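You operate a simulated robot arm through the tools that you are given. There is no shell and no other tool. Be economical: measure what you need, move in short steps, check, and stop when the job is done.

Carry out the task below with a simulated robot arm. There is one attempt and no reset: what you move stays moved.

JOB
Put the low riser on top of the rod bundle. Then fetch the lightbar one and set it on the thin spacer. Then put the lightbar five on the card print. Then fetch the wide gauge and stand it on top of the strip bundle. Then take the spent pack and put it on the purple tile. Then switch the tile switch on. Then take the label roll and put it on top of the medium spacer. Do these in the order given. Set down upright: wide gauge, label roll.

The check looks at the end state, three seconds after you hand in, the way a careful person would. Anything else that was tipped, shoved, dropped, spilled or broken makes it a failure.

ROBOT AND FRAMES
A 6-joint arm with a two-finger parallel gripper on a trunk, on a base that drives. Base frame: it is fixed to the floor where the robot stands at the start and does not move with it; the origin is under the middle of the robot, x ahead of it, y to its left, z up; the surface under the hand at the start is at about z = 800. Lengths are in mm, angles in rad, forces in N, time in s.
With the tool pointing down near the work surface it reaches from about 580 to 940 mm from the robot's upright axis, wherever it stands. Its first joint turns from -2.601 to 2.601 rad. Places, roughly: card print [1250, -1500, 750]; label roll (7x7x8 cm) [1100, 6200, 900]; lightbar five [1000, -1500, 1000]; lightbar one [-3000, -2000, 750]; low riser (12x8x4 cm) [700, -100, 800]; medium spacer [3000, 6750, 750]; purple tile [3250, 4000, 750]; rod bundle (14x13x6 cm) [500, -200, 800]; spent pack [3250, 3500, 750]; strip bundle (14x13x6 cm) [1000, 5800, 900]; thin spacer [-6000, -1250, 750]; tile switch [2800, 6200, 800]; wide gauge [3250, 3000, 1000]. Payload 3.43 kg.
The tool frame sits at the grasp point between the pads (the TCP): z along the fingers, y along the line on which they close. The tips reach 34 mm beyond it. The gripper opens to 128 mm. The fingers are 24 mm wide and 12 mm thick; the gripper's body (48 by 130 mm) begins 96 mm behind the TCP.
Orientation is that of the tool frame in the base frame, as a unit quaternion [x, y, z, w]. With the fingers straight down and closing along the base's y, the tool's x points along the base's -x, its y along +y and its z along -z.

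CONTROLS
- The arm moves only by the tool nudge_tool. Its argument "commands" is a list of rows, each an object (a shift or turn left out is 0, a gripper value left out holds the last) with "xyz": the shift along the tool's x, y, z in units of 25 mm (1.0 is 25 mm), a list of three; "rot": the turn, a rotation vector about the tool's x, y, z in units of 5 degrees (1.0 is 5 degrees), a list of three; "hand": the opening in per cent of the stroke, from 0 (shut) to 100 (fully open). In form: [{"xyz": [tx, ty, tz], "rot": [rx, ry, rz], "hand": hand}, ...]. A call has 1 to 10 rows; each row shifts and turns the commanded pose from where the row before left it, along the tool's axes as they then stand. A call with a number of a shift or a turn outside -1 to 1 is refused whole. Rows are played at 5 a second. More than 50 mm and 0.15 rad between two rows, or a gripper value outside its range, and nothing of the call is played. Where a pose cannot be reached the arm comes as near as it can. A force on the tool above 40 N (or 10 N above the force at the start of the call, whichever is more), or a blocked arm, ends the call early, and 0.2 s more pass. Each finger travels about 108 mm/s and halts on what it meets, pressing with about 41 N; the grip force reading is that of the motor and also rises with nothing between the fingers. The clock runs only during rows and for 0.2 s after the last one: add rows that do not move to give the fingers time. The reply holds the time, the measured pose of the TCP, the force on the tool along the base axes, the opening and the grip force, in the units named above and with some noise, with the torque about the TCP (base axes, N m) and any sound that the robot's microphone picked up.
- Cameras (640 x 400 px; columns grow to the right, rows downward): "scene" is now at [20.7, 110.3, 1564.8]; the picture's right is [-0.64, -0.77, -0.00], its down [-0.48, 0.40, -0.78] and it looks along [0.60, -0.50, -0.63] (base axes); focal length 252 px, centre (320, 200). "wrist" rides on the gripper at [76, -11, -160] in the tool frame; the picture's right is [0.15, 0.99, 0.00], its down [-0.88, 0.13, -0.46] and it looks along [-0.45, 0.07, 0.89] (tool axes); focal length 234 px, centre (320, 200). There is no depth. A picture from a camera that has moved, and an enlarged one, comes with that camera's place and axes in the base frame and with its lens.
- grab_frame(camera): a new picture of that camera. The clock stands still meanwhile.
- raise_lower(by): slides the trunk up (or, below 0, down) by that many mm; the arm and the scene camera ride with it, the base frame stays. It gives what a move gives, with no picture.
- drive_base(legs): drives the robot by 1 to 6 legs, each [ahead, turn to the left] in mm and rad, along the robot's own axes; the way and the turn of a leg run together, so that a leg with both is an arc; at most 1500 mm and 3.142 rad a leg. The arm and the cameras ride along, it lands a little off, and it stops where it bumps. It gives what a move gives.
- pan_tilt(pan, tilt): turns the head with the scene camera to pan (to the left, within 2.705 rad either way) and tilt (down, from -0.506 to 1.204), counted from straight ahead of the robot. It gives what a move gives.
- close_up(camera, box): a new picture of the part [left, top, right, bottom] of that camera's present view, enlarged. The clock stands still meanwhile.
- sign_off(): hands the job in; it is judged then, once.

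Go step by step. Nothing tells you exact positions but the pictures and the camera data: compare them with the known pose of the tool, close in by small moves and look again before you grip or let go. The budget is 196 turns and 174 pictures, counting those below and the enlarged ones. Unless the task says otherwise, let go and move clear before handing in, and close with one line.

The tools are called after "Request:" as name(argument=value, ...) on one line, values as JSON. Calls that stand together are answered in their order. nudge_tool: Moves the arm, as the interface text tells. Its arguments: {"type":"object","properties":{"commands":{"type":"array"}},"required":["commands"]} The other tools are called the same way: raise_lower (by) slides the trunk up or down; drive_base (legs) drives the base; pan_tilt (pan, tilt) turns the head that bears the scene camera; grab_frame (camera) takes a picture; close_up (camera, box) takes an enlarged picture of a part of a camera's view; sign_off () hands the job in.

At the start:

```text
time_s: 0.0
ee_pos: [603.5, -326.3, 1109.2]
tcp_rot: [-0.008, 1.0, 0.0, 0.0]
wrist_force: [0.9, 0.4, -0.6]
ft_torque: [0.03, 0.0, 0.01]
finger_gap: 128.0
grip_force: 0.0
trunk travel left (down, up): [-575.0, 135.0]
robot x, y, heading: [-0.5, -4.0, 0.003]
head pan, tilt: [-0.696, 0.681]
```

scene: 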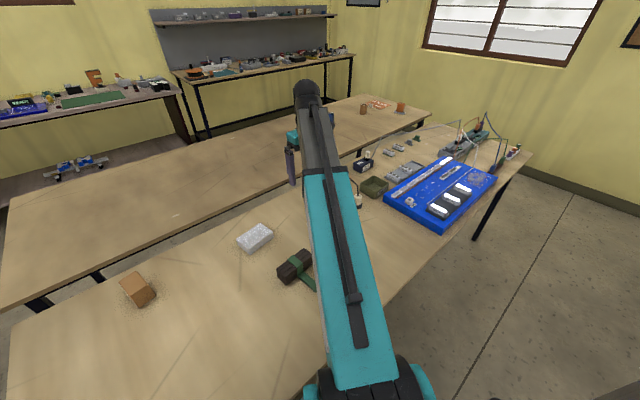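
wrist: 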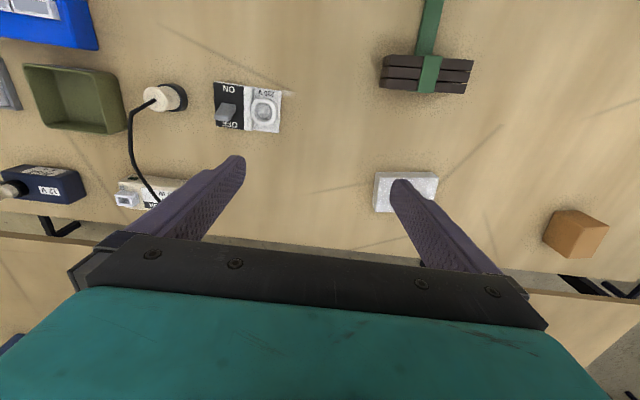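

The white block near (705,-133) looks like the low riser, and the dark strapped bundle near (490,-170) looks like the rod bundle. I'll look closer at both.

Request:
close_up(camera="scene", box=[200, 200, 360, 300])

Request:
close_up(camera="wrist", box=[340, 0, 640, 260])

```text
4.00 times, centred on (280, 250) of scene
camera zoom: at [20.7, 110.3, 1564.8], right [-0.64, -0.77, 0.0], down [-0.48, 0.4, -0.78], along [0.6, -0.5, -0.63], focal length 1009 px, centre (480, 0)
```

zoom: 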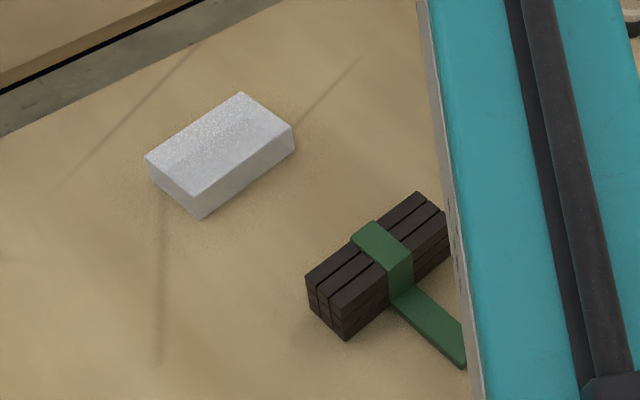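

```text
1.54 times, centred on (490, 130) of wrist
camera zoom: at [527.2, -339.5, 1269.1], right [-0.16, 0.99, 0.0], down [0.88, 0.14, 0.46], along [0.45, 0.07, -0.89], focal length 360 px, centre (58, 308)
```

zoom: 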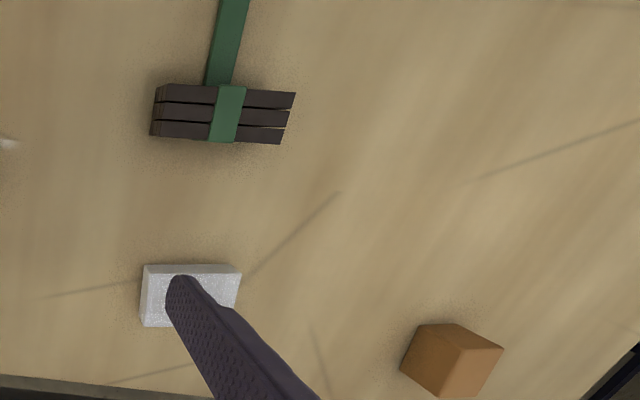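

Riser centre is about (704,-130), its long axis turned about 10° from y; the bundle is about (492,-172), too close to reach. I back up 130 mm and turn the hand to grip the riser's 8 cm sides.

Request:
drive_base(legs=[[-130, 0]])

Request:
nudge_tool(commands=[{"rot": [0, 0, 1]}, {"rot": [0, 0, 1]}, {"rot": [0, 0, 1]}, {"rot": [0, 0, 1]}, {"rot": [0, 0, 1]}, {"rot": [0, 0, 1]}, {"rot": [0, 0, 1]}, {"rot": [0, 0, 1]}, {"rot": [0, 0, 1]}, {"rot": [0, 0, 1]}])

Request:
nudge_tool(commands=[{"rot": [0, 0, 1]}, {"rot": [0, 0, 1]}, {"rot": [0, 0, 1]}, {"rot": [0, 0, 1]}, {"rot": [0, 0, 1]}, {"rot": [0, 0, 1]}, {}])

```text
time_s: 1.4
ee_pos: [469.8, -329.6, 1108.5]
tcp_rot: [-0.005, 1.0, 0.0, 0.0]
wrist_force: [0.5, 0.0, -0.3]
ft_torque: [0.01, -0.01, 0.02]
finger_gap: 128.0
grip_force: 0.0
trunk travel left (down, up): [-575.0, 135.0]
robot x, y, heading: [-129.0, -3.1, 0.0]
head pan, tilt: [-0.696, 0.681]
```

```text
time_s: 1.9
ee_pos: [470.6, -330.5, 1109.9]
tcp_rot: [0.051, 0.999, -0.003, 0.0]
wrist_force: [0.5, -16.8, 1.1]
ft_torque: [2.91, 0.19, 1.45]
finger_gap: 128.2
grip_force: 0.0
trunk travel left (down, up): [-575.0, 135.0]
robot x, y, heading: [-130.5, -2.8, -0.005]
head pan, tilt: [-0.696, 0.681]
stopped in row 2: the force on the tool passed its limit at 81 N (the readings are from after the stop); the commanded pose is now the measured one
```

```text
time_s: 2.2
ee_pos: [471.3, -331.6, 1110.6]
tcp_rot: [0.052, 0.999, -0.004, 0.0]
wrist_force: [0.3, -14.6, 1.9]
ft_torque: [2.47, 0.11, 1.26]
finger_gap: 127.9
grip_force: 0.1
trunk travel left (down, up): [-575.0, 135.0]
robot x, y, heading: [-130.9, -3.3, -0.002]
head pan, tilt: [-0.696, 0.681]
stopped in row 1: the force on the tool passed its limit at 70 N (the readings are from after the stop); the commanded pose is now the measured one
```

The hand met something while turning; a steady sideways force remains. I look before moving again.

Request:
grab_frame(camera="scene")

Request:
grab_frame(camera="wrist")

```text
169 pictures are left
camera scene: at [-110.0, 110.2, 1564.8], right [-0.64, -0.77, 0.0], down [-0.48, 0.41, -0.78], along [0.59, -0.5, -0.63], focal length 252 px, centre (320, 200)
```

scene: 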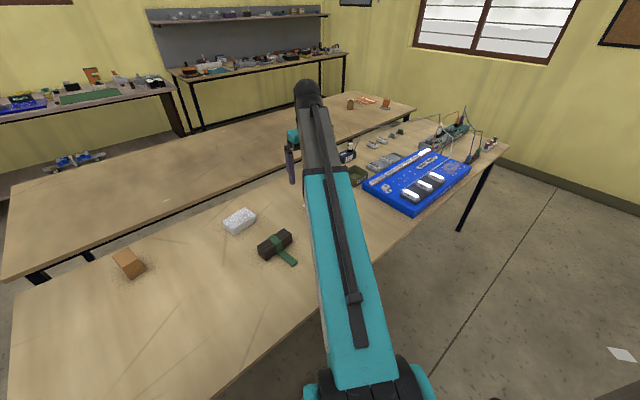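

```text
168 pictures are left
camera wrist: at [393.5, -333.3, 1270.1], right [-0.04, 1.0, -0.01], down [0.89, 0.04, 0.46], along [0.46, 0.01, -0.89], focal length 234 px, centre (320, 200)
```

wrist: 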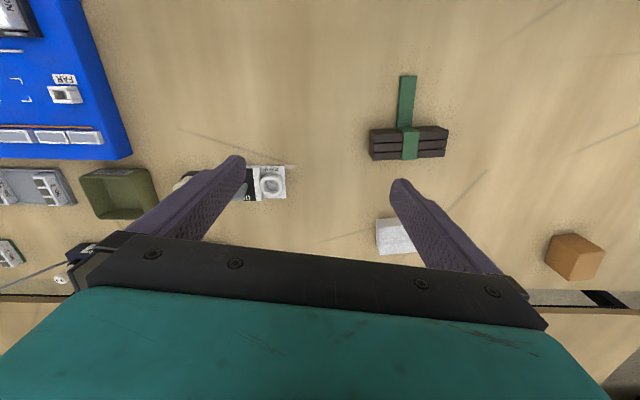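

The contact is at the wrist camera against the arm's own forearm (lever about 97 mm behind, 170 mm up). I turn the other way instead.

Request:
nudge_tool(commands=[{"rot": [0, 0, -1]}, {"rot": [0, 0, -1]}, {"rot": [0, 0, -1]}, {"rot": [0, 0, -1]}, {"rot": [0, 0, -1]}, {"rot": [0, 0, -1]}, {"rot": [0, 0, -1]}, {"rot": [0, 0, -1]}, {"rot": [0, 0, -1]}, {"rot": [0, 0, -1]}])

Request:
nudge_tool(commands=[{"rot": [0, 0, -1]}, {"rot": [0, 0, -1]}, {"rot": [0, 0, -1]}, {"rot": [0, 0, -1]}, {"rot": [0, 0, -1]}, {"rot": [0, 0, -1]}, {"rot": [0, 0, -1]}, {"rot": [0, 0, -1]}, {"rot": [0, 0, -1]}, {"rot": [0, 0, -1]}])

```text
time_s: 4.4
ee_pos: [471.9, -331.0, 1108.5]
tcp_rot: [-0.374, 0.927, -0.004, -0.002]
wrist_force: [0.0, 0.3, -0.1]
ft_torque: [-0.05, 0.0, 0.0]
finger_gap: 128.0
grip_force: 0.1
trunk travel left (down, up): [-575.0, 135.0]
robot x, y, heading: [-131.2, -4.6, 0.001]
head pan, tilt: [-0.696, 0.681]
```

```text
time_s: 6.6
ee_pos: [469.9, -331.1, 1110.8]
tcp_rot: [0.731, -0.683, 0.002, 0.004]
wrist_force: [0.4, 0.6, 0.0]
ft_torque: [0.0, -0.01, 0.01]
finger_gap: 128.1
grip_force: 0.1
trunk travel left (down, up): [-575.0, 135.0]
robot x, y, heading: [-129.2, -0.7, 0.0]
head pan, tilt: [-0.696, 0.681]
```

Now shift over the riser, then check from above.

Request:
nudge_tool(commands=[{"rot": [0, 0, -1]}, {"rot": [0, 0, -0.3]}, {"xyz": [-0.567, -0.968, 0]}, {"xyz": [-0.567, -0.968, 0]}, {"xyz": [-0.567, -0.968, 0]}, {"xyz": [-0.567, -0.968, 0]}, {"xyz": [-0.567, -0.968, 0]}, {"xyz": [-0.567, -0.968, 0]}, {"xyz": [-0.567, -0.968, 0]}, {"xyz": [-0.567, -0.968, 0]}])

Request:
nudge_tool(commands=[{"xyz": [-0.567, -0.968, 0]}, {"xyz": [-0.567, -0.968, 0]}, {"xyz": [-0.567, -0.968, 0]}, {"xyz": [0, 0, 1]}, {"xyz": [0, 0, 1]}, {"xyz": [0, 0, 1]}, {"xyz": [0, 0, 1]}, {"xyz": [0, 0, 1]}, {"xyz": [0, 0, 1]}, {}])

Request:
grab_frame(camera="wrist")

Request:
grab_frame(camera="scene")

```text
time_s: 8.8
ee_pos: [642.2, -182.5, 1106.3]
tcp_rot: [0.768, -0.641, 0.002, 0.003]
wrist_force: [0.1, 1.1, 0.3]
ft_torque: [0.03, 0.01, 0.02]
finger_gap: 128.1
grip_force: 0.1
trunk travel left (down, up): [-575.0, 135.0]
robot x, y, heading: [-131.5, -3.7, 0.001]
head pan, tilt: [-0.696, 0.681]
```

```text
time_s: 11.0
ee_pos: [704.3, -129.9, 959.9]
tcp_rot: [0.767, -0.641, 0.003, 0.004]
wrist_force: [-0.2, 0.2, 0.6]
ft_torque: [0.01, -0.05, -0.01]
finger_gap: 128.0
grip_force: 0.0
trunk travel left (down, up): [-575.0, 135.0]
robot x, y, heading: [-128.1, -3.9, -0.002]
head pan, tilt: [-0.696, 0.681]
```

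```text
167 pictures are left
camera wrist: at [728.7, -202.2, 1119.3], right [-0.95, -0.32, 0.0], down [-0.29, 0.85, 0.45], along [-0.15, 0.42, -0.89], focal length 234 px, centre (320, 200)
```

wrist: 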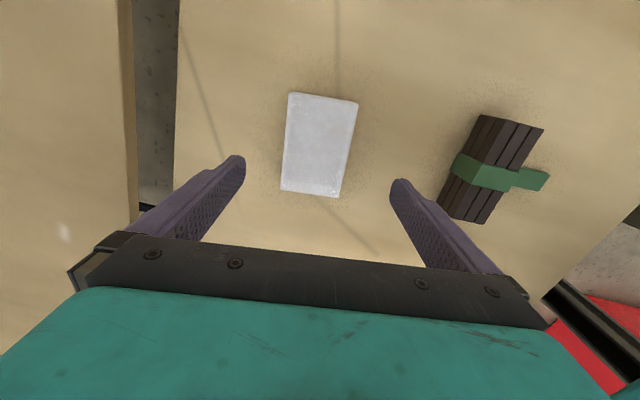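

```text
166 pictures are left
camera scene: at [-110.0, 110.3, 1564.8], right [-0.64, -0.77, 0.0], down [-0.48, 0.41, -0.78], along [0.59, -0.5, -0.63], focal length 252 px, centre (320, 200)
```

scene: 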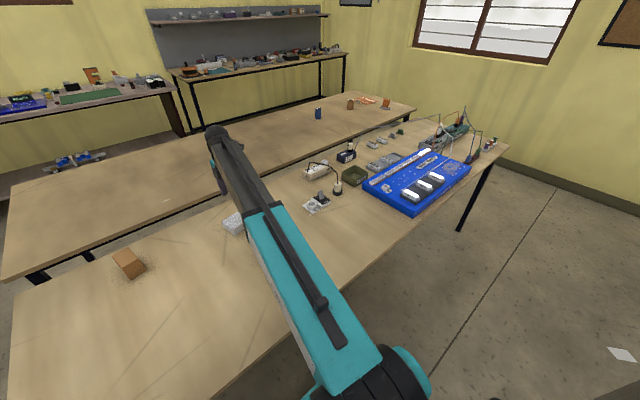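

Riser confirmed at about (707,-133), aligned with the fingers. Descend and grip.

Request:
nudge_tool(commands=[{"xyz": [0.14, -0.1, 1]}, {"xyz": [0, 0, 1]}, {"xyz": [0, 0, 1]}, {"xyz": [0, 0, 1]}, {"xyz": [0, 0, 0.8]}, {}, {"hand": 40}, {"hand": 40}, {"hand": 40}, {"hand": 40}])

```text
time_s: 13.2
ee_pos: [708.4, -134.0, 838.3]
tcp_rot: [0.768, -0.64, 0.001, 0.003]
wrist_force: [-0.2, 0.0, -0.4]
ft_torque: [0.03, 0.02, 0.01]
finger_gap: 79.4
grip_force: 40.7
trunk travel left (down, up): [-575.0, 135.0]
robot x, y, heading: [-136.7, -1.5, -0.001]
head pan, tilt: [-0.696, 0.681]
```

Gripped at 79 mm. Lift and move partway toward the bundle, then look.

Request:
nudge_tool(commands=[{"xyz": [0, 0, -1]}, {"xyz": [0, 0, -1]}, {"xyz": [0, 0, -1]}, {"xyz": [0, 0, -1]}, {"xyz": [0, 0, -1]}, {"xyz": [0, 1, 0]}, {"xyz": [0, 1, 0]}, {"xyz": [0, 1, 0]}, {"xyz": [0, 1, 0]}, {"xyz": [0, 1, 0]}])

Request:
nudge_tool(commands=[{"xyz": [0, 1, 0]}, {"xyz": [0, 1, 0]}, {"xyz": [0, 1, 0]}, {"xyz": [0, 0.6, 0]}, {}])

Request:
grab_frame(camera="wrist")

Request:
grab_frame(camera="scene")

```text
time_s: 15.4
ee_pos: [584.4, -156.3, 965.5]
tcp_rot: [0.767, -0.641, 0.002, 0.003]
wrist_force: [0.0, 0.3, -1.9]
ft_torque: [-0.01, -0.02, 0.0]
finger_gap: 79.3
grip_force: 41.1
trunk travel left (down, up): [-575.0, 135.0]
robot x, y, heading: [-133.2, -5.1, -0.002]
head pan, tilt: [-0.696, 0.681]
```

```text
time_s: 16.6
ee_pos: [496.7, -173.1, 965.1]
tcp_rot: [0.768, -0.641, 0.003, 0.004]
wrist_force: [0.7, -0.4, -1.7]
ft_torque: [0.0, -0.02, 0.01]
finger_gap: 79.1
grip_force: 41.4
trunk travel left (down, up): [-575.0, 135.0]
robot x, y, heading: [-129.1, -4.0, -0.006]
head pan, tilt: [-0.696, 0.681]
```

```text
165 pictures are left
camera wrist: at [521.3, -245.0, 1126.7], right [-0.95, -0.32, 0.0], down [-0.28, 0.85, 0.45], along [-0.15, 0.42, -0.89], focal length 234 px, centre (320, 200)
```

wrist: 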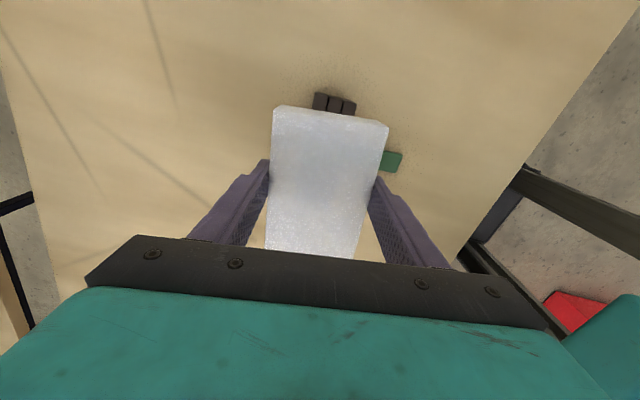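

```text
164 pictures are left
camera scene: at [-109.9, 110.3, 1564.8], right [-0.64, -0.77, 0.0], down [-0.48, 0.41, -0.78], along [0.59, -0.5, -0.63], focal length 252 px, centre (320, 200)
```

scene: 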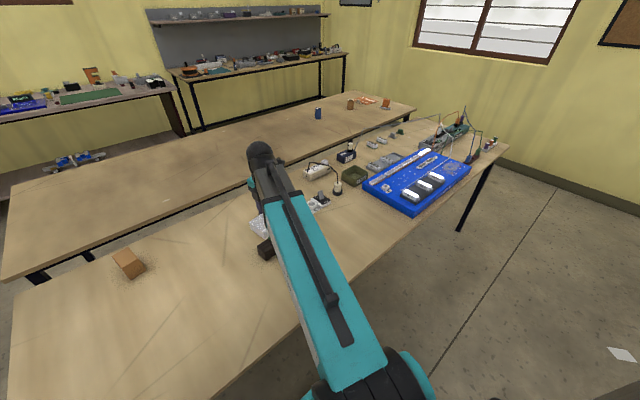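

Bundle top's centre is about (491,-176), axis ~96°. I align the riser (turn +4°, small shift) and come down near it.

Request:
nudge_tool(commands=[{"xyz": [0.08, 0.25, 0]}, {"rot": [0, 0, 0.86]}, {"xyz": [0, 0, 1]}, {"xyz": [0, 0, 1]}, {"xyz": [0, 0, 0.3]}, {}])

Request:
nudge_tool(commands=[{"xyz": [0, 0, 0.1]}, {"xyz": [0, 0, 0.1]}, {}])

Request:
grab_frame(camera="wrist")

Request:
close_up(camera="scene", box=[220, 190, 340, 265])

```text
time_s: 18.0
ee_pos: [491.2, -173.9, 907.9]
tcp_rot: [0.743, -0.669, 0.002, 0.004]
wrist_force: [-1.0, 0.2, -1.5]
ft_torque: [0.0, 0.0, 0.02]
finger_gap: 79.4
grip_force: 41.0
trunk travel left (down, up): [-575.0, 135.0]
robot x, y, heading: [-130.4, -3.8, -0.002]
head pan, tilt: [-0.696, 0.681]
```

```text
time_s: 18.8
ee_pos: [490.3, -175.5, 902.8]
tcp_rot: [0.743, -0.669, 0.002, 0.004]
wrist_force: [0.2, -1.2, -1.5]
ft_torque: [-0.02, 0.01, 0.0]
finger_gap: 79.5
grip_force: 40.8
trunk travel left (down, up): [-575.0, 135.0]
robot x, y, heading: [-127.5, -4.0, -0.002]
head pan, tilt: [-0.696, 0.681]
```

```text
163 pictures are left
camera wrist: at [509.5, -248.2, 1063.2], right [-0.97, -0.25, 0.0], down [-0.22, 0.87, 0.45], along [-0.11, 0.43, -0.89], focal length 234 px, centre (320, 200)
```

wrist: 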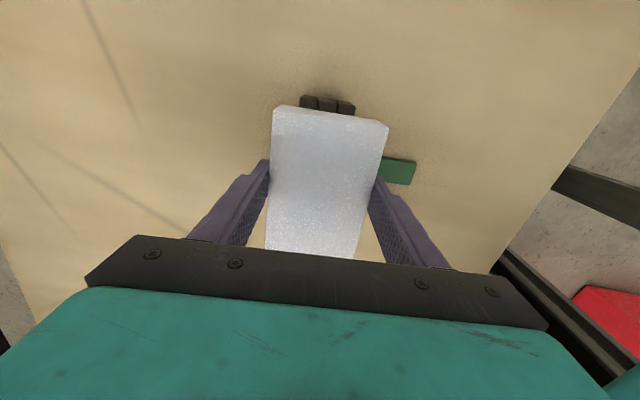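

```text
5.33 times, centred on (280, 228) of scene
camera zoom: at [-110.0, 110.3, 1564.8], right [-0.64, -0.77, 0.0], down [-0.48, 0.41, -0.78], along [0.59, -0.5, -0.63], focal length 1346 px, centre (533, 53)
```

zoom: 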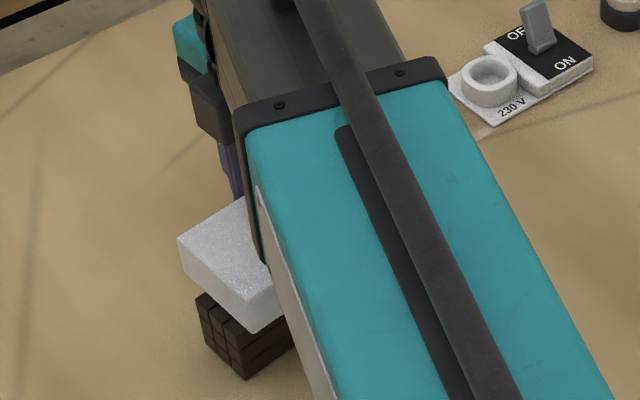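

Still a gap below the riser; lateral alignment is good. Lower in small steps.

Request:
nudge_tool(commands=[{"xyz": [0, 0, 0.1]}, {"xyz": [0, 0, 0.1]}, {"xyz": [0, 0, 0.1]}, {"xyz": [0, 0, 0.1]}, {}])

Request:
close_up(camera="scene", box=[220, 190, 340, 265])

```text
time_s: 20.0
ee_pos: [490.9, -175.3, 892.3]
tcp_rot: [0.743, -0.669, 0.002, 0.003]
wrist_force: [0.3, 0.6, -1.9]
ft_torque: [-0.08, 0.0, -0.01]
finger_gap: 79.2
grip_force: 40.8
trunk travel left (down, up): [-575.0, 135.0]
robot x, y, heading: [-129.5, -1.4, 0.003]
head pan, tilt: [-0.696, 0.681]
```

```text
5.33 times, centred on (280, 228) of scene
camera zoom: at [-110.0, 110.3, 1564.8], right [-0.64, -0.77, 0.0], down [-0.48, 0.41, -0.78], along [0.59, -0.5, -0.63], focal length 1346 px, centre (533, 53)
```

zoom: 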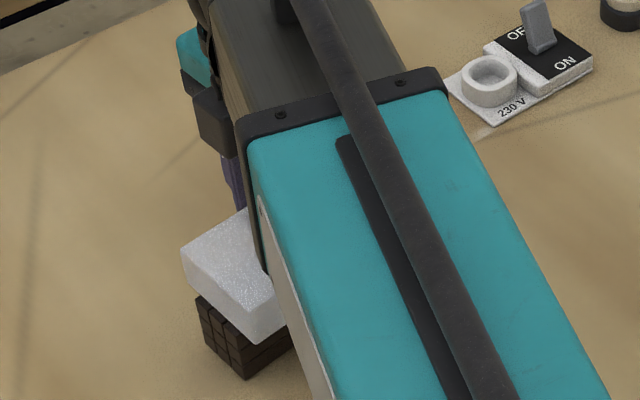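

Request:
nudge_tool(commands=[{"xyz": [0, 0, 0.08]}, {"xyz": [0, 0, 0.08]}, {}])

Request:
nudge_tool(commands=[{"xyz": [0, 0, 0.08]}, {"xyz": [0, 0, 0.08]}, {}])

Request:
close_up(camera="scene", box=[220, 190, 340, 265])

```text
time_s: 20.8
ee_pos: [490.8, -175.9, 889.8]
tcp_rot: [0.743, -0.669, 0.006, 0.001]
wrist_force: [8.2, 0.5, 38.3]
ft_torque: [-0.05, -0.1, -0.29]
finger_gap: 79.5
grip_force: 41.0
trunk travel left (down, up): [-575.0, 135.0]
robot x, y, heading: [-131.2, -2.6, -0.004]
head pan, tilt: [-0.696, 0.681]
```

```text
time_s: 21.6
ee_pos: [488.4, -176.6, 886.3]
tcp_rot: [0.743, -0.669, 0.003, 0.003]
wrist_force: [-0.1, 0.3, 38.1]
ft_torque: [0.11, 0.0, 0.12]
finger_gap: 79.3
grip_force: 41.0
trunk travel left (down, up): [-575.0, 135.0]
robot x, y, heading: [-127.9, -1.7, -0.0]
head pan, tilt: [-0.696, 0.681]
```

```text
5.33 times, centred on (280, 228) of scene
camera zoom: at [-113.6, 111.2, 1564.9], right [-0.64, -0.77, 0.0], down [-0.48, 0.4, -0.78], along [0.6, -0.5, -0.63], focal length 1346 px, centre (533, 53)
```

zoom: 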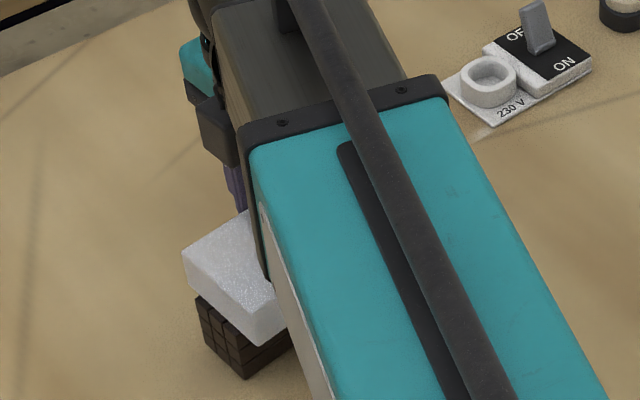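

Contact (38 N): riser is resting. Relieve the pressure slightly, open, and rise.

Request:
nudge_tool(commands=[{"xyz": [0, 0, -0.1]}, {}])

```text
time_s: 22.2
ee_pos: [489.6, -175.6, 886.1]
tcp_rot: [0.743, -0.669, 0.003, 0.004]
wrist_force: [-2.2, 0.1, 4.8]
ft_torque: [-0.36, -0.12, -0.11]
finger_gap: 79.3
grip_force: 41.5
trunk travel left (down, up): [-575.0, 135.0]
robot x, y, heading: [-128.6, -1.1, -0.005]
head pan, tilt: [-0.696, 0.681]
```

Request:
nudge_tool(commands=[{"hand": 70}, {"hand": 90}, {"hand": 100}, {"xyz": [0, 0, -1]}, {"xyz": [0, 0, -1]}, {"xyz": [0, 0, -1]}, {"xyz": [0, 0, -1]}, {"xyz": [0, 0, -1]}, {"xyz": [0, 0, -1]}, {"xyz": [0, 0, -1]}])

Request:
grab_frame(camera="wrist")

Request:
pan_tilt(pan=2.2, tilt=0.4)

Request:
grab_frame(camera="scene")

Request:
pan_tilt(pan=-2.2, tilt=0.4)

Request:
grab_frame(camera="scene")

```text
time_s: 24.4
ee_pos: [490.2, -176.0, 1064.4]
tcp_rot: [0.743, -0.67, 0.003, 0.004]
wrist_force: [0.2, -0.1, -0.5]
ft_torque: [0.01, 0.03, -0.01]
finger_gap: 127.9
grip_force: 0.0
trunk travel left (down, up): [-575.0, 135.0]
robot x, y, heading: [-131.4, -2.9, 0.0]
head pan, tilt: [-0.696, 0.681]
```

```text
159 pictures are left
camera wrist: at [509.1, -249.3, 1223.5], right [-0.97, -0.25, 0.0], down [-0.22, 0.87, 0.45], along [-0.11, 0.43, -0.89], focal length 234 px, centre (320, 200)
```

wrist: 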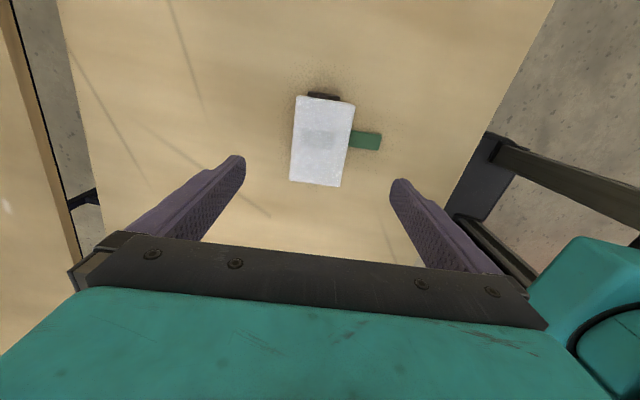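

```text
time_s: 26.9
ee_pos: [490.8, -174.7, 1062.5]
tcp_rot: [0.743, -0.669, 0.002, 0.003]
wrist_force: [0.0, -0.6, -0.2]
ft_torque: [0.01, -0.04, 0.03]
finger_gap: 127.8
grip_force: 0.0
trunk travel left (down, up): [-575.0, 135.0]
robot x, y, heading: [-133.8, -3.7, -0.003]
head pan, tilt: [2.201, 0.4]
```

```text
158 pictures are left
camera scene: at [-230.1, 240.4, 1590.0], right [0.81, 0.59, 0.0], down [0.23, -0.32, -0.92], along [-0.54, 0.75, -0.39], focal length 252 px, centre (320, 200)
```

scene: 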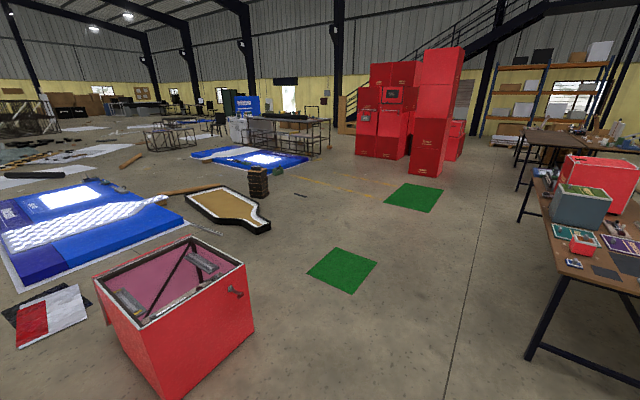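

```text
time_s: 30.5
ee_pos: [490.3, -175.9, 1062.6]
tcp_rot: [0.743, -0.669, 0.003, 0.003]
wrist_force: [0.6, 0.1, -1.2]
ft_torque: [-0.03, 0.0, 0.01]
finger_gap: 128.1
grip_force: 0.0
trunk travel left (down, up): [-575.0, 135.0]
robot x, y, heading: [-131.1, -1.0, -0.005]
head pan, tilt: [-2.201, 0.4]
```

```text
157 pictures are left
camera scene: at [-230.4, 90.7, 1590.0], right [-0.81, 0.59, 0.0], down [0.23, 0.31, -0.92], along [-0.54, -0.74, -0.39], focal length 252 px, centre (320, 200)
```

scene: 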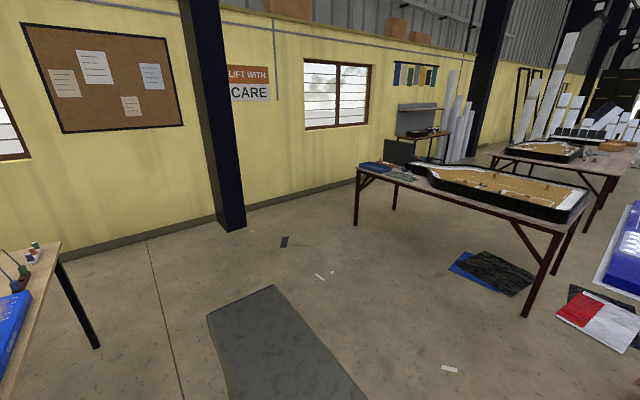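

The riser sits on the bundle. Next is lightbar one on the table to the back right; I look closer at it and the far table.

Request:
close_up(camera="scene", box=[340, 100, 640, 288])

Request:
pan_tilt(pan=-2.7, tilt=0.3)

Request:
grab_frame(camera="scene")

```text
2.13 times, centred on (490, 194) of scene
camera zoom: at [-230.4, 90.7, 1590.0], right [-0.81, 0.59, 0.0], down [0.23, 0.31, -0.92], along [-0.54, -0.74, -0.39], focal length 537 px, centre (-42, 213)
```

zoom: 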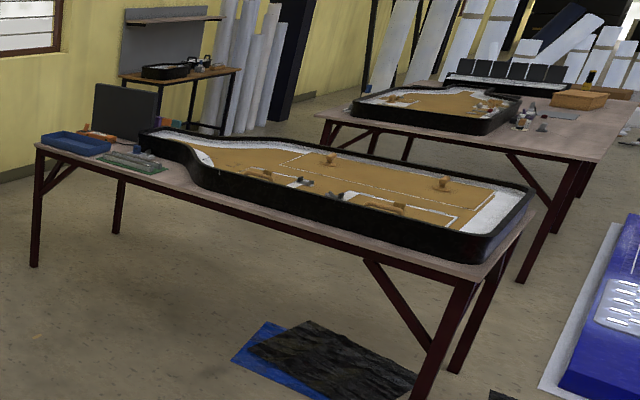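

```text
time_s: 31.4
ee_pos: [491.2, -175.4, 1063.0]
tcp_rot: [0.743, -0.669, 0.002, 0.004]
wrist_force: [0.9, 0.5, 0.5]
ft_torque: [0.0, -0.01, 0.03]
finger_gap: 128.1
grip_force: 0.0
trunk travel left (down, up): [-575.0, 135.0]
robot x, y, heading: [-132.2, -0.5, -0.002]
head pan, tilt: [-2.7, 0.3]
```

```text
155 pictures are left
camera scene: at [-260.2, 125.7, 1599.2], right [-0.43, 0.9, 0.0], down [0.27, 0.13, -0.96], along [-0.86, -0.41, -0.3], focal length 252 px, centre (320, 200)
```

scene: 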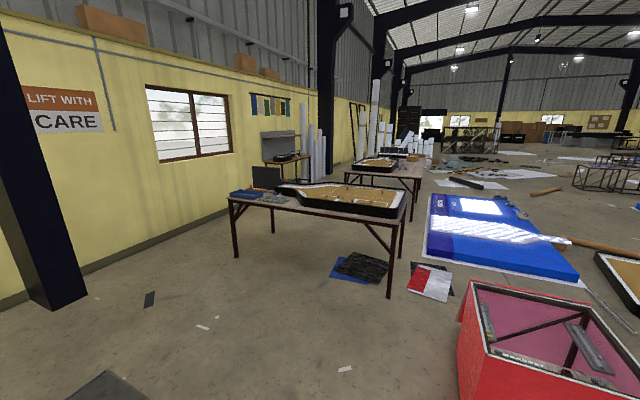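

I'll back away, then drive round to the harness table where lightbar one should be, and look from in front.

Request:
drive_base(legs=[[-1000, 0], [0, -1.895], [1400, 0], [0, -0.88]])

Request:
pan_tilt(pan=0, tilt=0.5)

Request:
grab_frame(camera="scene")

```text
time_s: 54.1
ee_pos: [-2149.9, -1416.9, 1062.1]
tcp_rot: [0.512, 0.859, 0.003, -0.002]
wrist_force: [-0.8, 0.3, 0.0]
ft_torque: [-0.03, 0.0, -0.03]
finger_gap: 128.0
grip_force: 0.0
trunk travel left (down, up): [-575.0, 135.0]
robot x, y, heading: [-1519.7, -1316.1, -2.752]
head pan, tilt: [-2.7, 0.3]
```

```text
time_s: 56.5
ee_pos: [-2151.9, -1415.6, 1062.0]
tcp_rot: [0.512, 0.859, 0.003, -0.003]
wrist_force: [-0.9, 0.3, -0.2]
ft_torque: [-0.01, 0.02, 0.04]
finger_gap: 128.1
grip_force: 0.1
trunk travel left (down, up): [-575.0, 135.0]
robot x, y, heading: [-1518.6, -1319.8, -2.747]
head pan, tilt: [0.0, 0.499]
```

```text
154 pictures are left
camera scene: at [-1496.2, -1494.7, 1580.9], right [-0.38, 0.92, 0.0], down [0.44, 0.18, -0.88], along [-0.81, -0.34, -0.48], focal length 252 px, centre (320, 200)
```

scene: 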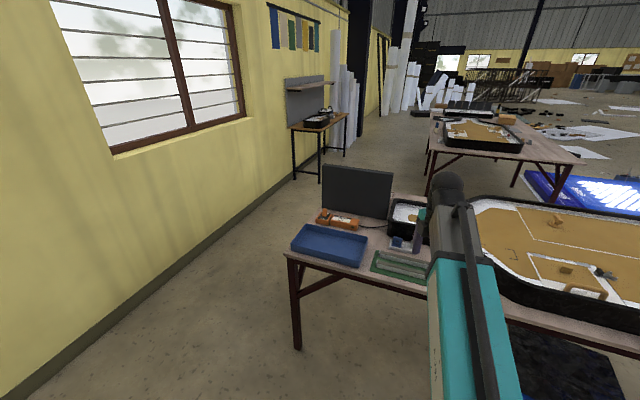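

Request:
close_up(camera="scene", box=[270, 150, 450, 300])

```text
2.67 times, centred on (360, 225) of scene
camera zoom: at [-1496.2, -1494.7, 1580.9], right [-0.38, 0.92, 0.0], down [0.44, 0.18, -0.88], along [-0.81, -0.34, -0.48], focal length 673 px, centre (213, 133)
```

zoom: 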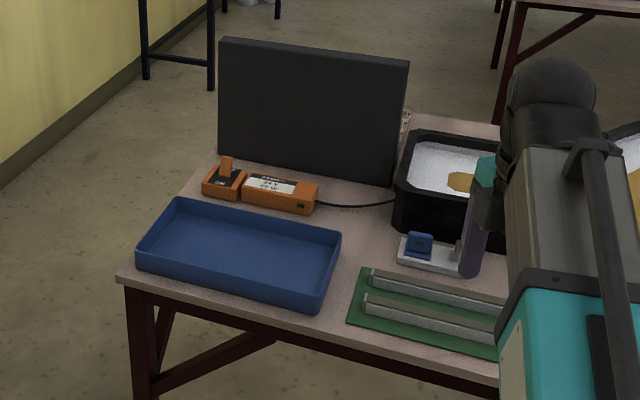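

The bars on the green mat are too near; the listed spot (-3000,-2000) is hidden behind the dark monitor. I raise the trunk and drive round the table's wall-side end to look.

Request:
raise_lower(by=130)

Request:
drive_base(legs=[[0, 0.89], [1337, 0], [0, -1.28]])

Request:
pan_tilt(pan=-0.4, tilt=0.5)

Request:
grab_frame(camera="scene")

```text
time_s: 58.1
ee_pos: [-2149.7, -1417.3, 1192.4]
tcp_rot: [0.512, 0.859, 0.003, -0.004]
wrist_force: [0.3, -0.7, -0.2]
ft_torque: [0.02, 0.0, 0.01]
finger_gap: 127.9
grip_force: 0.1
trunk travel left (down, up): [-705.0, 5.0]
robot x, y, heading: [-1519.9, -1318.4, -2.749]
head pan, tilt: [0.0, 0.499]
```

```text
time_s: 68.8
ee_pos: [-2234.4, -3148.0, 1193.2]
tcp_rot: [0.104, 0.995, 0.007, -0.004]
wrist_force: [0.2, 26.2, 4.8]
ft_torque: [-3.17, 0.03, -0.04]
finger_gap: 113.0
grip_force: 0.1
trunk travel left (down, up): [-705.0, 5.0]
robot x, y, heading: [-1904.3, -2613.2, -1.869]
head pan, tilt: [0.0, 0.499]
stopped in leg 2: the force on the tool passed its limit at 42 N (the readings are from after the stop); the commanded pose is now the measured one
```

```text
time_s: 69.7
ee_pos: [-2234.3, -3148.4, 1193.1]
tcp_rot: [0.102, 0.995, 0.005, -0.003]
wrist_force: [-2.2, 30.5, 1.5]
ft_torque: [-3.41, -0.18, -0.17]
finger_gap: 111.0
grip_force: 0.0
trunk travel left (down, up): [-705.0, 5.0]
robot x, y, heading: [-1904.9, -2611.1, -1.871]
head pan, tilt: [-0.4, 0.499]
```

```text
152 pictures are left
camera scene: at [-1787.1, -2684.3, 1711.1], right [-0.77, 0.64, 0.0], down [0.31, 0.36, -0.88], along [-0.56, -0.68, -0.48], focal length 252 px, centre (320, 200)
```

scene: 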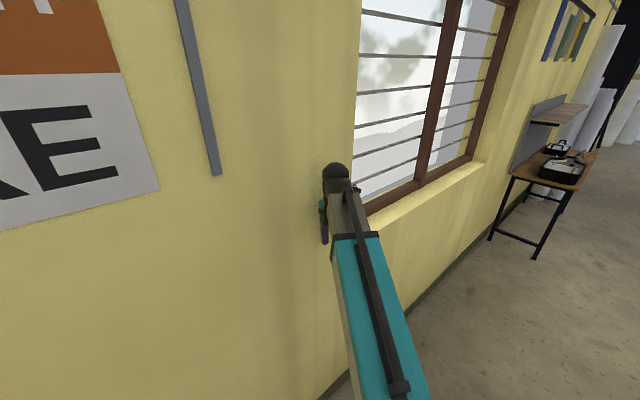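

The hand touched the wall. I back off, then turn along the wall and go round.

Request:
drive_base(legs=[[-250, 0], [0, -1.272], [900, 0]])

Request:
pan_tilt(pan=-1.0, tilt=0.6)

Request:
grab_frame(camera="scene")

```text
time_s: 81.0
ee_pos: [-3348.3, -2208.9, 1190.9]
tcp_rot: [0.675, 0.737, 0.008, 0.002]
wrist_force: [-0.6, -0.9, -0.2]
ft_torque: [0.0, -0.05, -0.01]
finger_gap: 128.1
grip_force: 0.1
trunk travel left (down, up): [-705.0, 5.0]
robot x, y, heading: [-2732.8, -2367.5, -3.139]
head pan, tilt: [-0.4, 0.499]
```

```text
time_s: 82.0
ee_pos: [-3348.4, -2209.5, 1191.2]
tcp_rot: [0.675, 0.738, 0.008, 0.001]
wrist_force: [-0.2, 0.0, 0.0]
ft_torque: [0.0, 0.02, 0.01]
finger_gap: 128.3
grip_force: 0.1
trunk travel left (down, up): [-705.0, 5.0]
robot x, y, heading: [-2732.8, -2367.9, -3.142]
head pan, tilt: [-1.0, 0.6]
```

```text
151 pictures are left
camera scene: at [-2736.2, -2464.7, 1701.8], right [0.84, 0.54, 0.0], down [0.31, -0.47, -0.83], along [-0.45, 0.69, -0.56], focal length 252 px, centre (320, 200)
```

scene: 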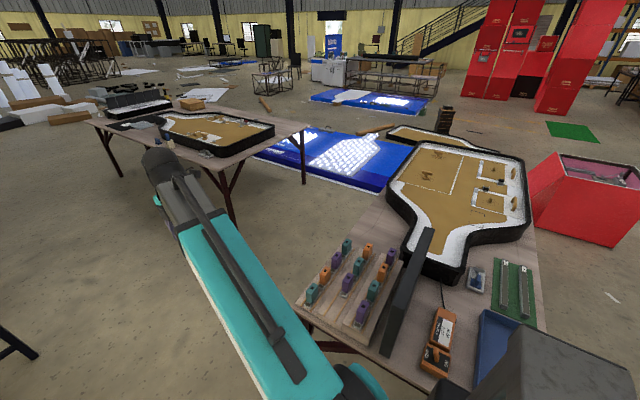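

Request:
close_up(camera="scene", box=[280, 220, 460, 370])

Request:
close_up(camera="scene", box=[80, 70, 300, 200])

```text
2.67 times, centred on (370, 295) of scene
camera zoom: at [-2736.2, -2464.7, 1701.8], right [0.84, 0.54, 0.0], down [0.31, -0.47, -0.83], along [-0.45, 0.69, -0.56], focal length 673 px, centre (187, -53)
```

zoom: 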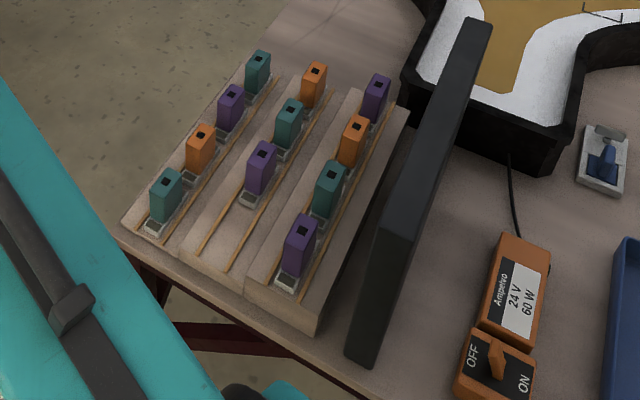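

```text
2.91 times, centred on (190, 135) of scene
camera zoom: at [-2736.2, -2464.7, 1701.8], right [0.84, 0.54, 0.0], down [0.31, -0.47, -0.83], along [-0.45, 0.69, -0.56], focal length 734 px, centre (698, 389)
```

zoom: 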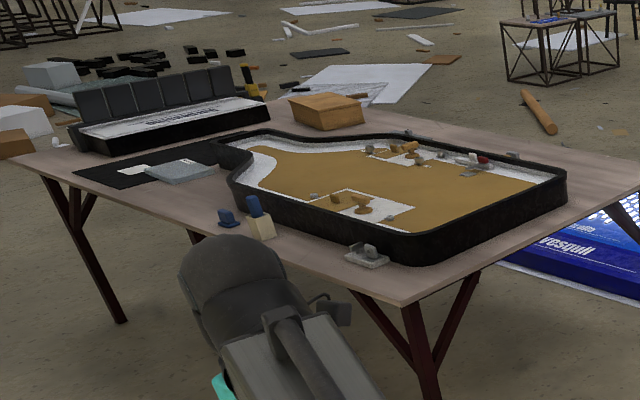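

Request:
close_up(camera="scene", box=[430, 240, 570, 340])

Request:
close_up(camera="scene", box=[295, 230, 405, 320])

```text
4.00 times, centred on (500, 290) of scene
camera zoom: at [-2736.2, -2464.7, 1701.8], right [0.84, 0.54, 0.0], down [0.31, -0.47, -0.83], along [-0.45, 0.69, -0.56], focal length 1009 px, centre (-400, -160)
```

zoom: 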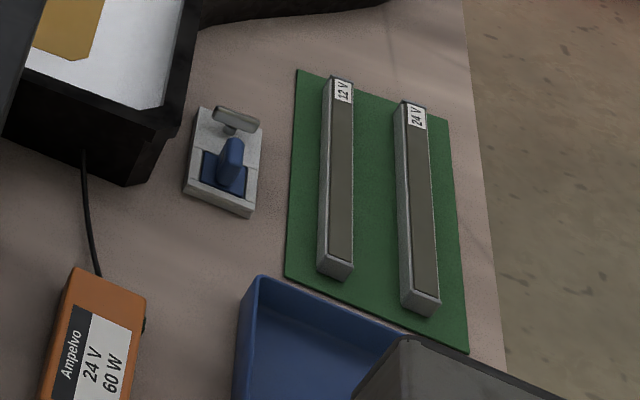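

```text
4.44 times, centred on (350, 275) of scene
camera zoom: at [-2736.2, -2464.7, 1701.8], right [0.84, 0.54, 0.0], down [0.31, -0.47, -0.83], along [-0.45, 0.69, -0.56], focal length 1121 px, centre (187, -133)
```

zoom: 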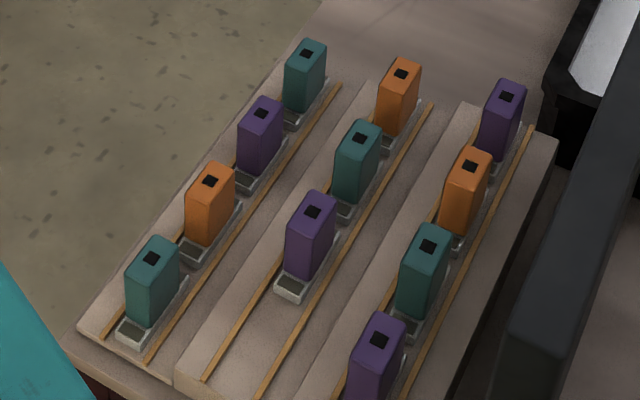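

The rack with coloured blocks stands at the listed place; I turn to face it from the table's end and look with both cameras.

Request:
drive_base(legs=[[150, 0], [0, -1.571], [-230, 0]])

Request:
grab_frame(camera="wrist")

Request:
pan_tilt(pan=0.1, tilt=0.7)

Request:
grab_frame(camera="scene")

```text
time_s: 90.2
ee_pos: [-2718.8, -1984.2, 1192.8]
tcp_rot: [0.999, 0.044, 0.003, 0.006]
wrist_force: [0.5, 0.0, 0.9]
ft_torque: [0.04, 0.07, -0.02]
finger_gap: 128.1
grip_force: 0.1
trunk travel left (down, up): [-705.0, 5.0]
robot x, y, heading: [-2851.0, -2597.0, 1.561]
head pan, tilt: [-1.0, 0.6]
```

```text
146 pictures are left
camera wrist: at [-2646.7, -1965.0, 1352.8], right [0.23, -0.97, 0.01], down [-0.87, -0.2, 0.45], along [-0.44, -0.12, -0.89], focal length 234 px, centre (320, 200)
```

wrist: 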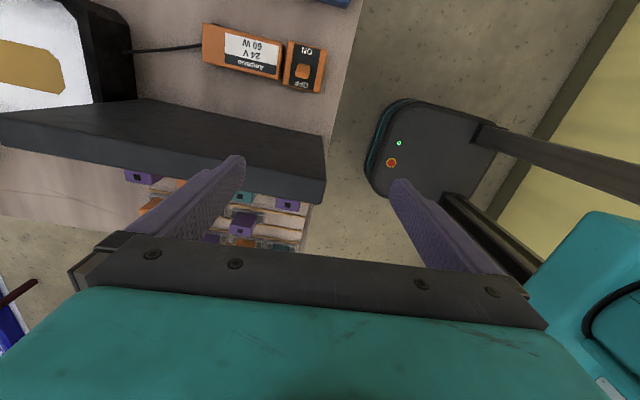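

```text
time_s: 91.6
ee_pos: [-2720.8, -1981.9, 1192.0]
tcp_rot: [0.999, 0.044, 0.004, 0.007]
wrist_force: [0.0, -0.8, 0.2]
ft_torque: [-0.01, -0.01, -0.02]
finger_gap: 128.0
grip_force: 0.1
trunk travel left (down, up): [-705.0, 5.0]
robot x, y, heading: [-2854.6, -2595.9, 1.565]
head pan, tilt: [0.099, 0.7]
```

```text
145 pictures are left
camera scene: at [-3031.2, -2558.1, 1693.2], right [1.0, 0.09, 0.0], down [0.06, -0.64, -0.77], along [-0.07, 0.76, -0.64], focal length 252 px, centre (320, 200)
```

scene: 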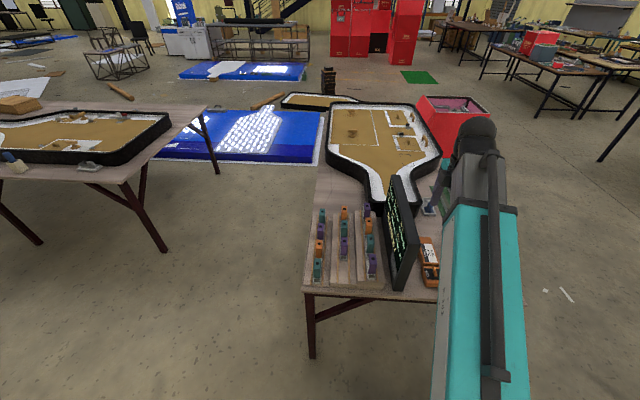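

Request:
close_up(camera="scene", box=[300, 165, 440, 300])

```text
2.96 times, centred on (370, 232) of scene
camera zoom: at [-3031.2, -2558.1, 1693.2], right [1.0, 0.09, 0.0], down [0.06, -0.64, -0.77], along [-0.07, 0.76, -0.64], focal length 748 px, centre (172, 104)
```

zoom: 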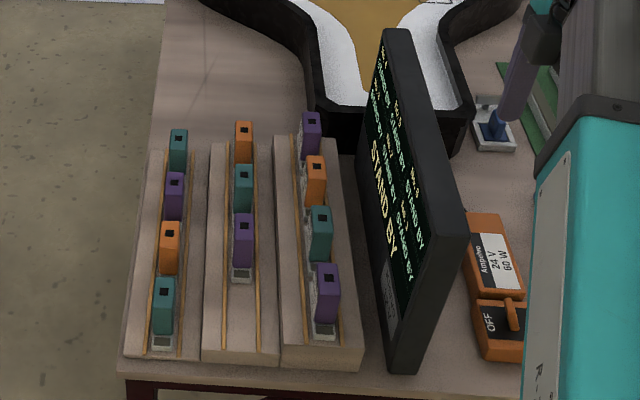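

The monitor is a status board with text facing away. I go round to its front to read it.

Request:
drive_base(legs=[[0, 1.571], [850, 0], [0, -2.2], [300, 0]])

Request:
pan_tilt(pan=-0.1, tilt=0.7)

Request:
grab_frame(camera="scene")

```text
time_s: 110.9
ee_pos: [-3093.7, -1903.6, 1191.9]
tcp_rot: [0.972, -0.236, 0.002, 0.008]
wrist_force: [-0.3, 1.3, 0.5]
ft_torque: [-0.04, -0.01, 0.01]
finger_gap: 128.1
grip_force: 0.1
trunk travel left (down, up): [-705.0, 5.0]
robot x, y, heading: [-3511.5, -2365.6, 1.013]
head pan, tilt: [0.099, 0.7]
```

```text
time_s: 111.6
ee_pos: [-3092.5, -1904.5, 1191.5]
tcp_rot: [0.972, -0.236, 0.002, 0.007]
wrist_force: [-0.5, -1.0, -0.5]
ft_torque: [0.02, 0.04, -0.03]
finger_gap: 128.1
grip_force: 0.0
trunk travel left (down, up): [-705.0, 5.0]
robot x, y, heading: [-3518.9, -2363.8, 1.018]
head pan, tilt: [-0.099, 0.7]
```

```text
143 pictures are left
camera scene: at [-3629.5, -2247.2, 1693.2], right [0.79, -0.61, 0.0], down [-0.39, -0.51, -0.76], along [0.47, 0.61, -0.64], focal length 252 px, centre (320, 200)
```

scene: 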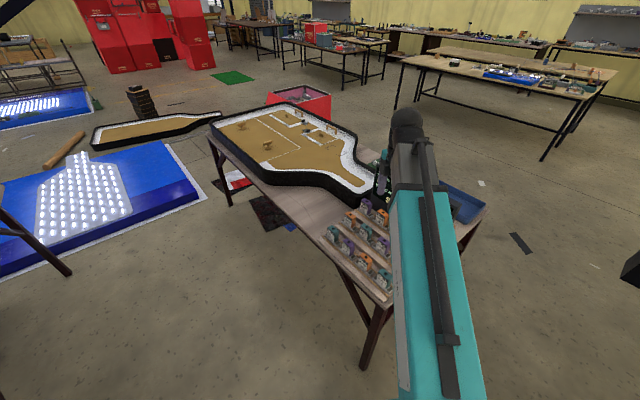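

Request:
drive_base(legs=[[0, -1.5]])

Request:
pan_tilt(pan=1.1, tilt=0.7)

Request:
grab_frame(camera="scene")

Request:
close_up(camera="scene", box=[240, 140, 400, 240])

```text
time_s: 117.1
ee_pos: [-3032.4, -2763.4, 1190.2]
tcp_rot: [-0.54, 0.842, 0.003, -0.007]
wrist_force: [0.3, 0.3, -0.5]
ft_torque: [-0.02, -0.02, -0.01]
finger_gap: 128.0
grip_force: 0.1
trunk travel left (down, up): [-705.0, 5.0]
robot x, y, heading: [-3528.2, -2400.2, -0.51]
head pan, tilt: [-0.099, 0.7]
```

```text
time_s: 118.5
ee_pos: [-3031.9, -2763.8, 1191.2]
tcp_rot: [-0.541, 0.841, 0.002, -0.006]
wrist_force: [-0.4, -0.1, -0.2]
ft_torque: [0.0, -0.02, -0.01]
finger_gap: 127.7
grip_force: 0.0
trunk travel left (down, up): [-705.0, 5.0]
robot x, y, heading: [-3527.9, -2394.1, -0.511]
head pan, tilt: [1.1, 0.7]
```

```text
142 pictures are left
camera scene: at [-3414.7, -2180.1, 1693.2], right [0.55, -0.83, 0.0], down [-0.54, -0.36, -0.77], along [0.64, 0.42, -0.64], focal length 252 px, centre (320, 200)
```

scene: 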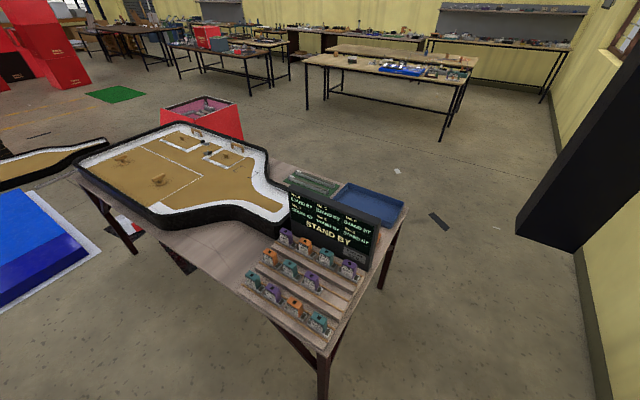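

```text
4.00 times, centred on (320, 190) of scene
camera zoom: at [-3414.7, -2180.1, 1693.2], right [0.55, -0.83, 0.0], down [-0.54, -0.36, -0.77], along [0.64, 0.42, -0.64], focal length 1009 px, centre (320, 240)
```

zoom: 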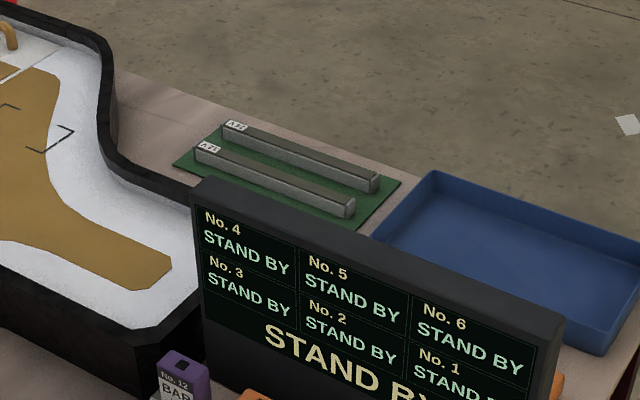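

The blocks carry numbered labels ("No. 12 BAR…"). I zoom on the rack to find number 1.

Request:
close_up(camera="scene", box=[236, 220, 376, 340])

```text
3.33 times, centred on (306, 280) of scene
camera zoom: at [-3414.7, -2180.1, 1693.2], right [0.55, -0.83, 0.0], down [-0.54, -0.36, -0.77], along [0.64, 0.42, -0.64], focal length 841 px, centre (367, -67)
```

zoom: 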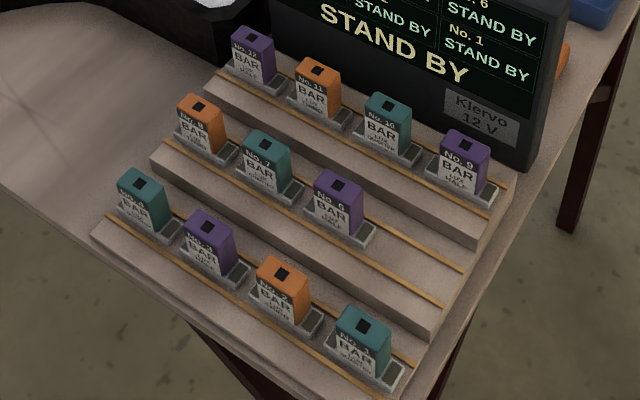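

Request:
close_up(camera="scene", box=[285, 295, 345, 345])

```text
8.00 times, centred on (315, 320) of scene
camera zoom: at [-3414.7, -2180.1, 1693.2], right [0.55, -0.83, 0.0], down [-0.54, -0.36, -0.77], along [0.64, 0.42, -0.64], focal length 2018 px, centre (360, -760)
```

zoom: 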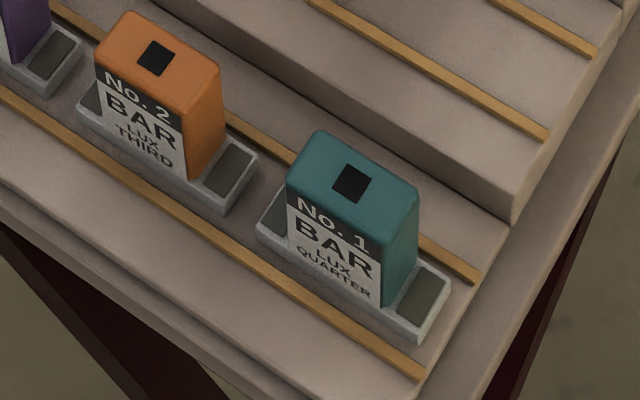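

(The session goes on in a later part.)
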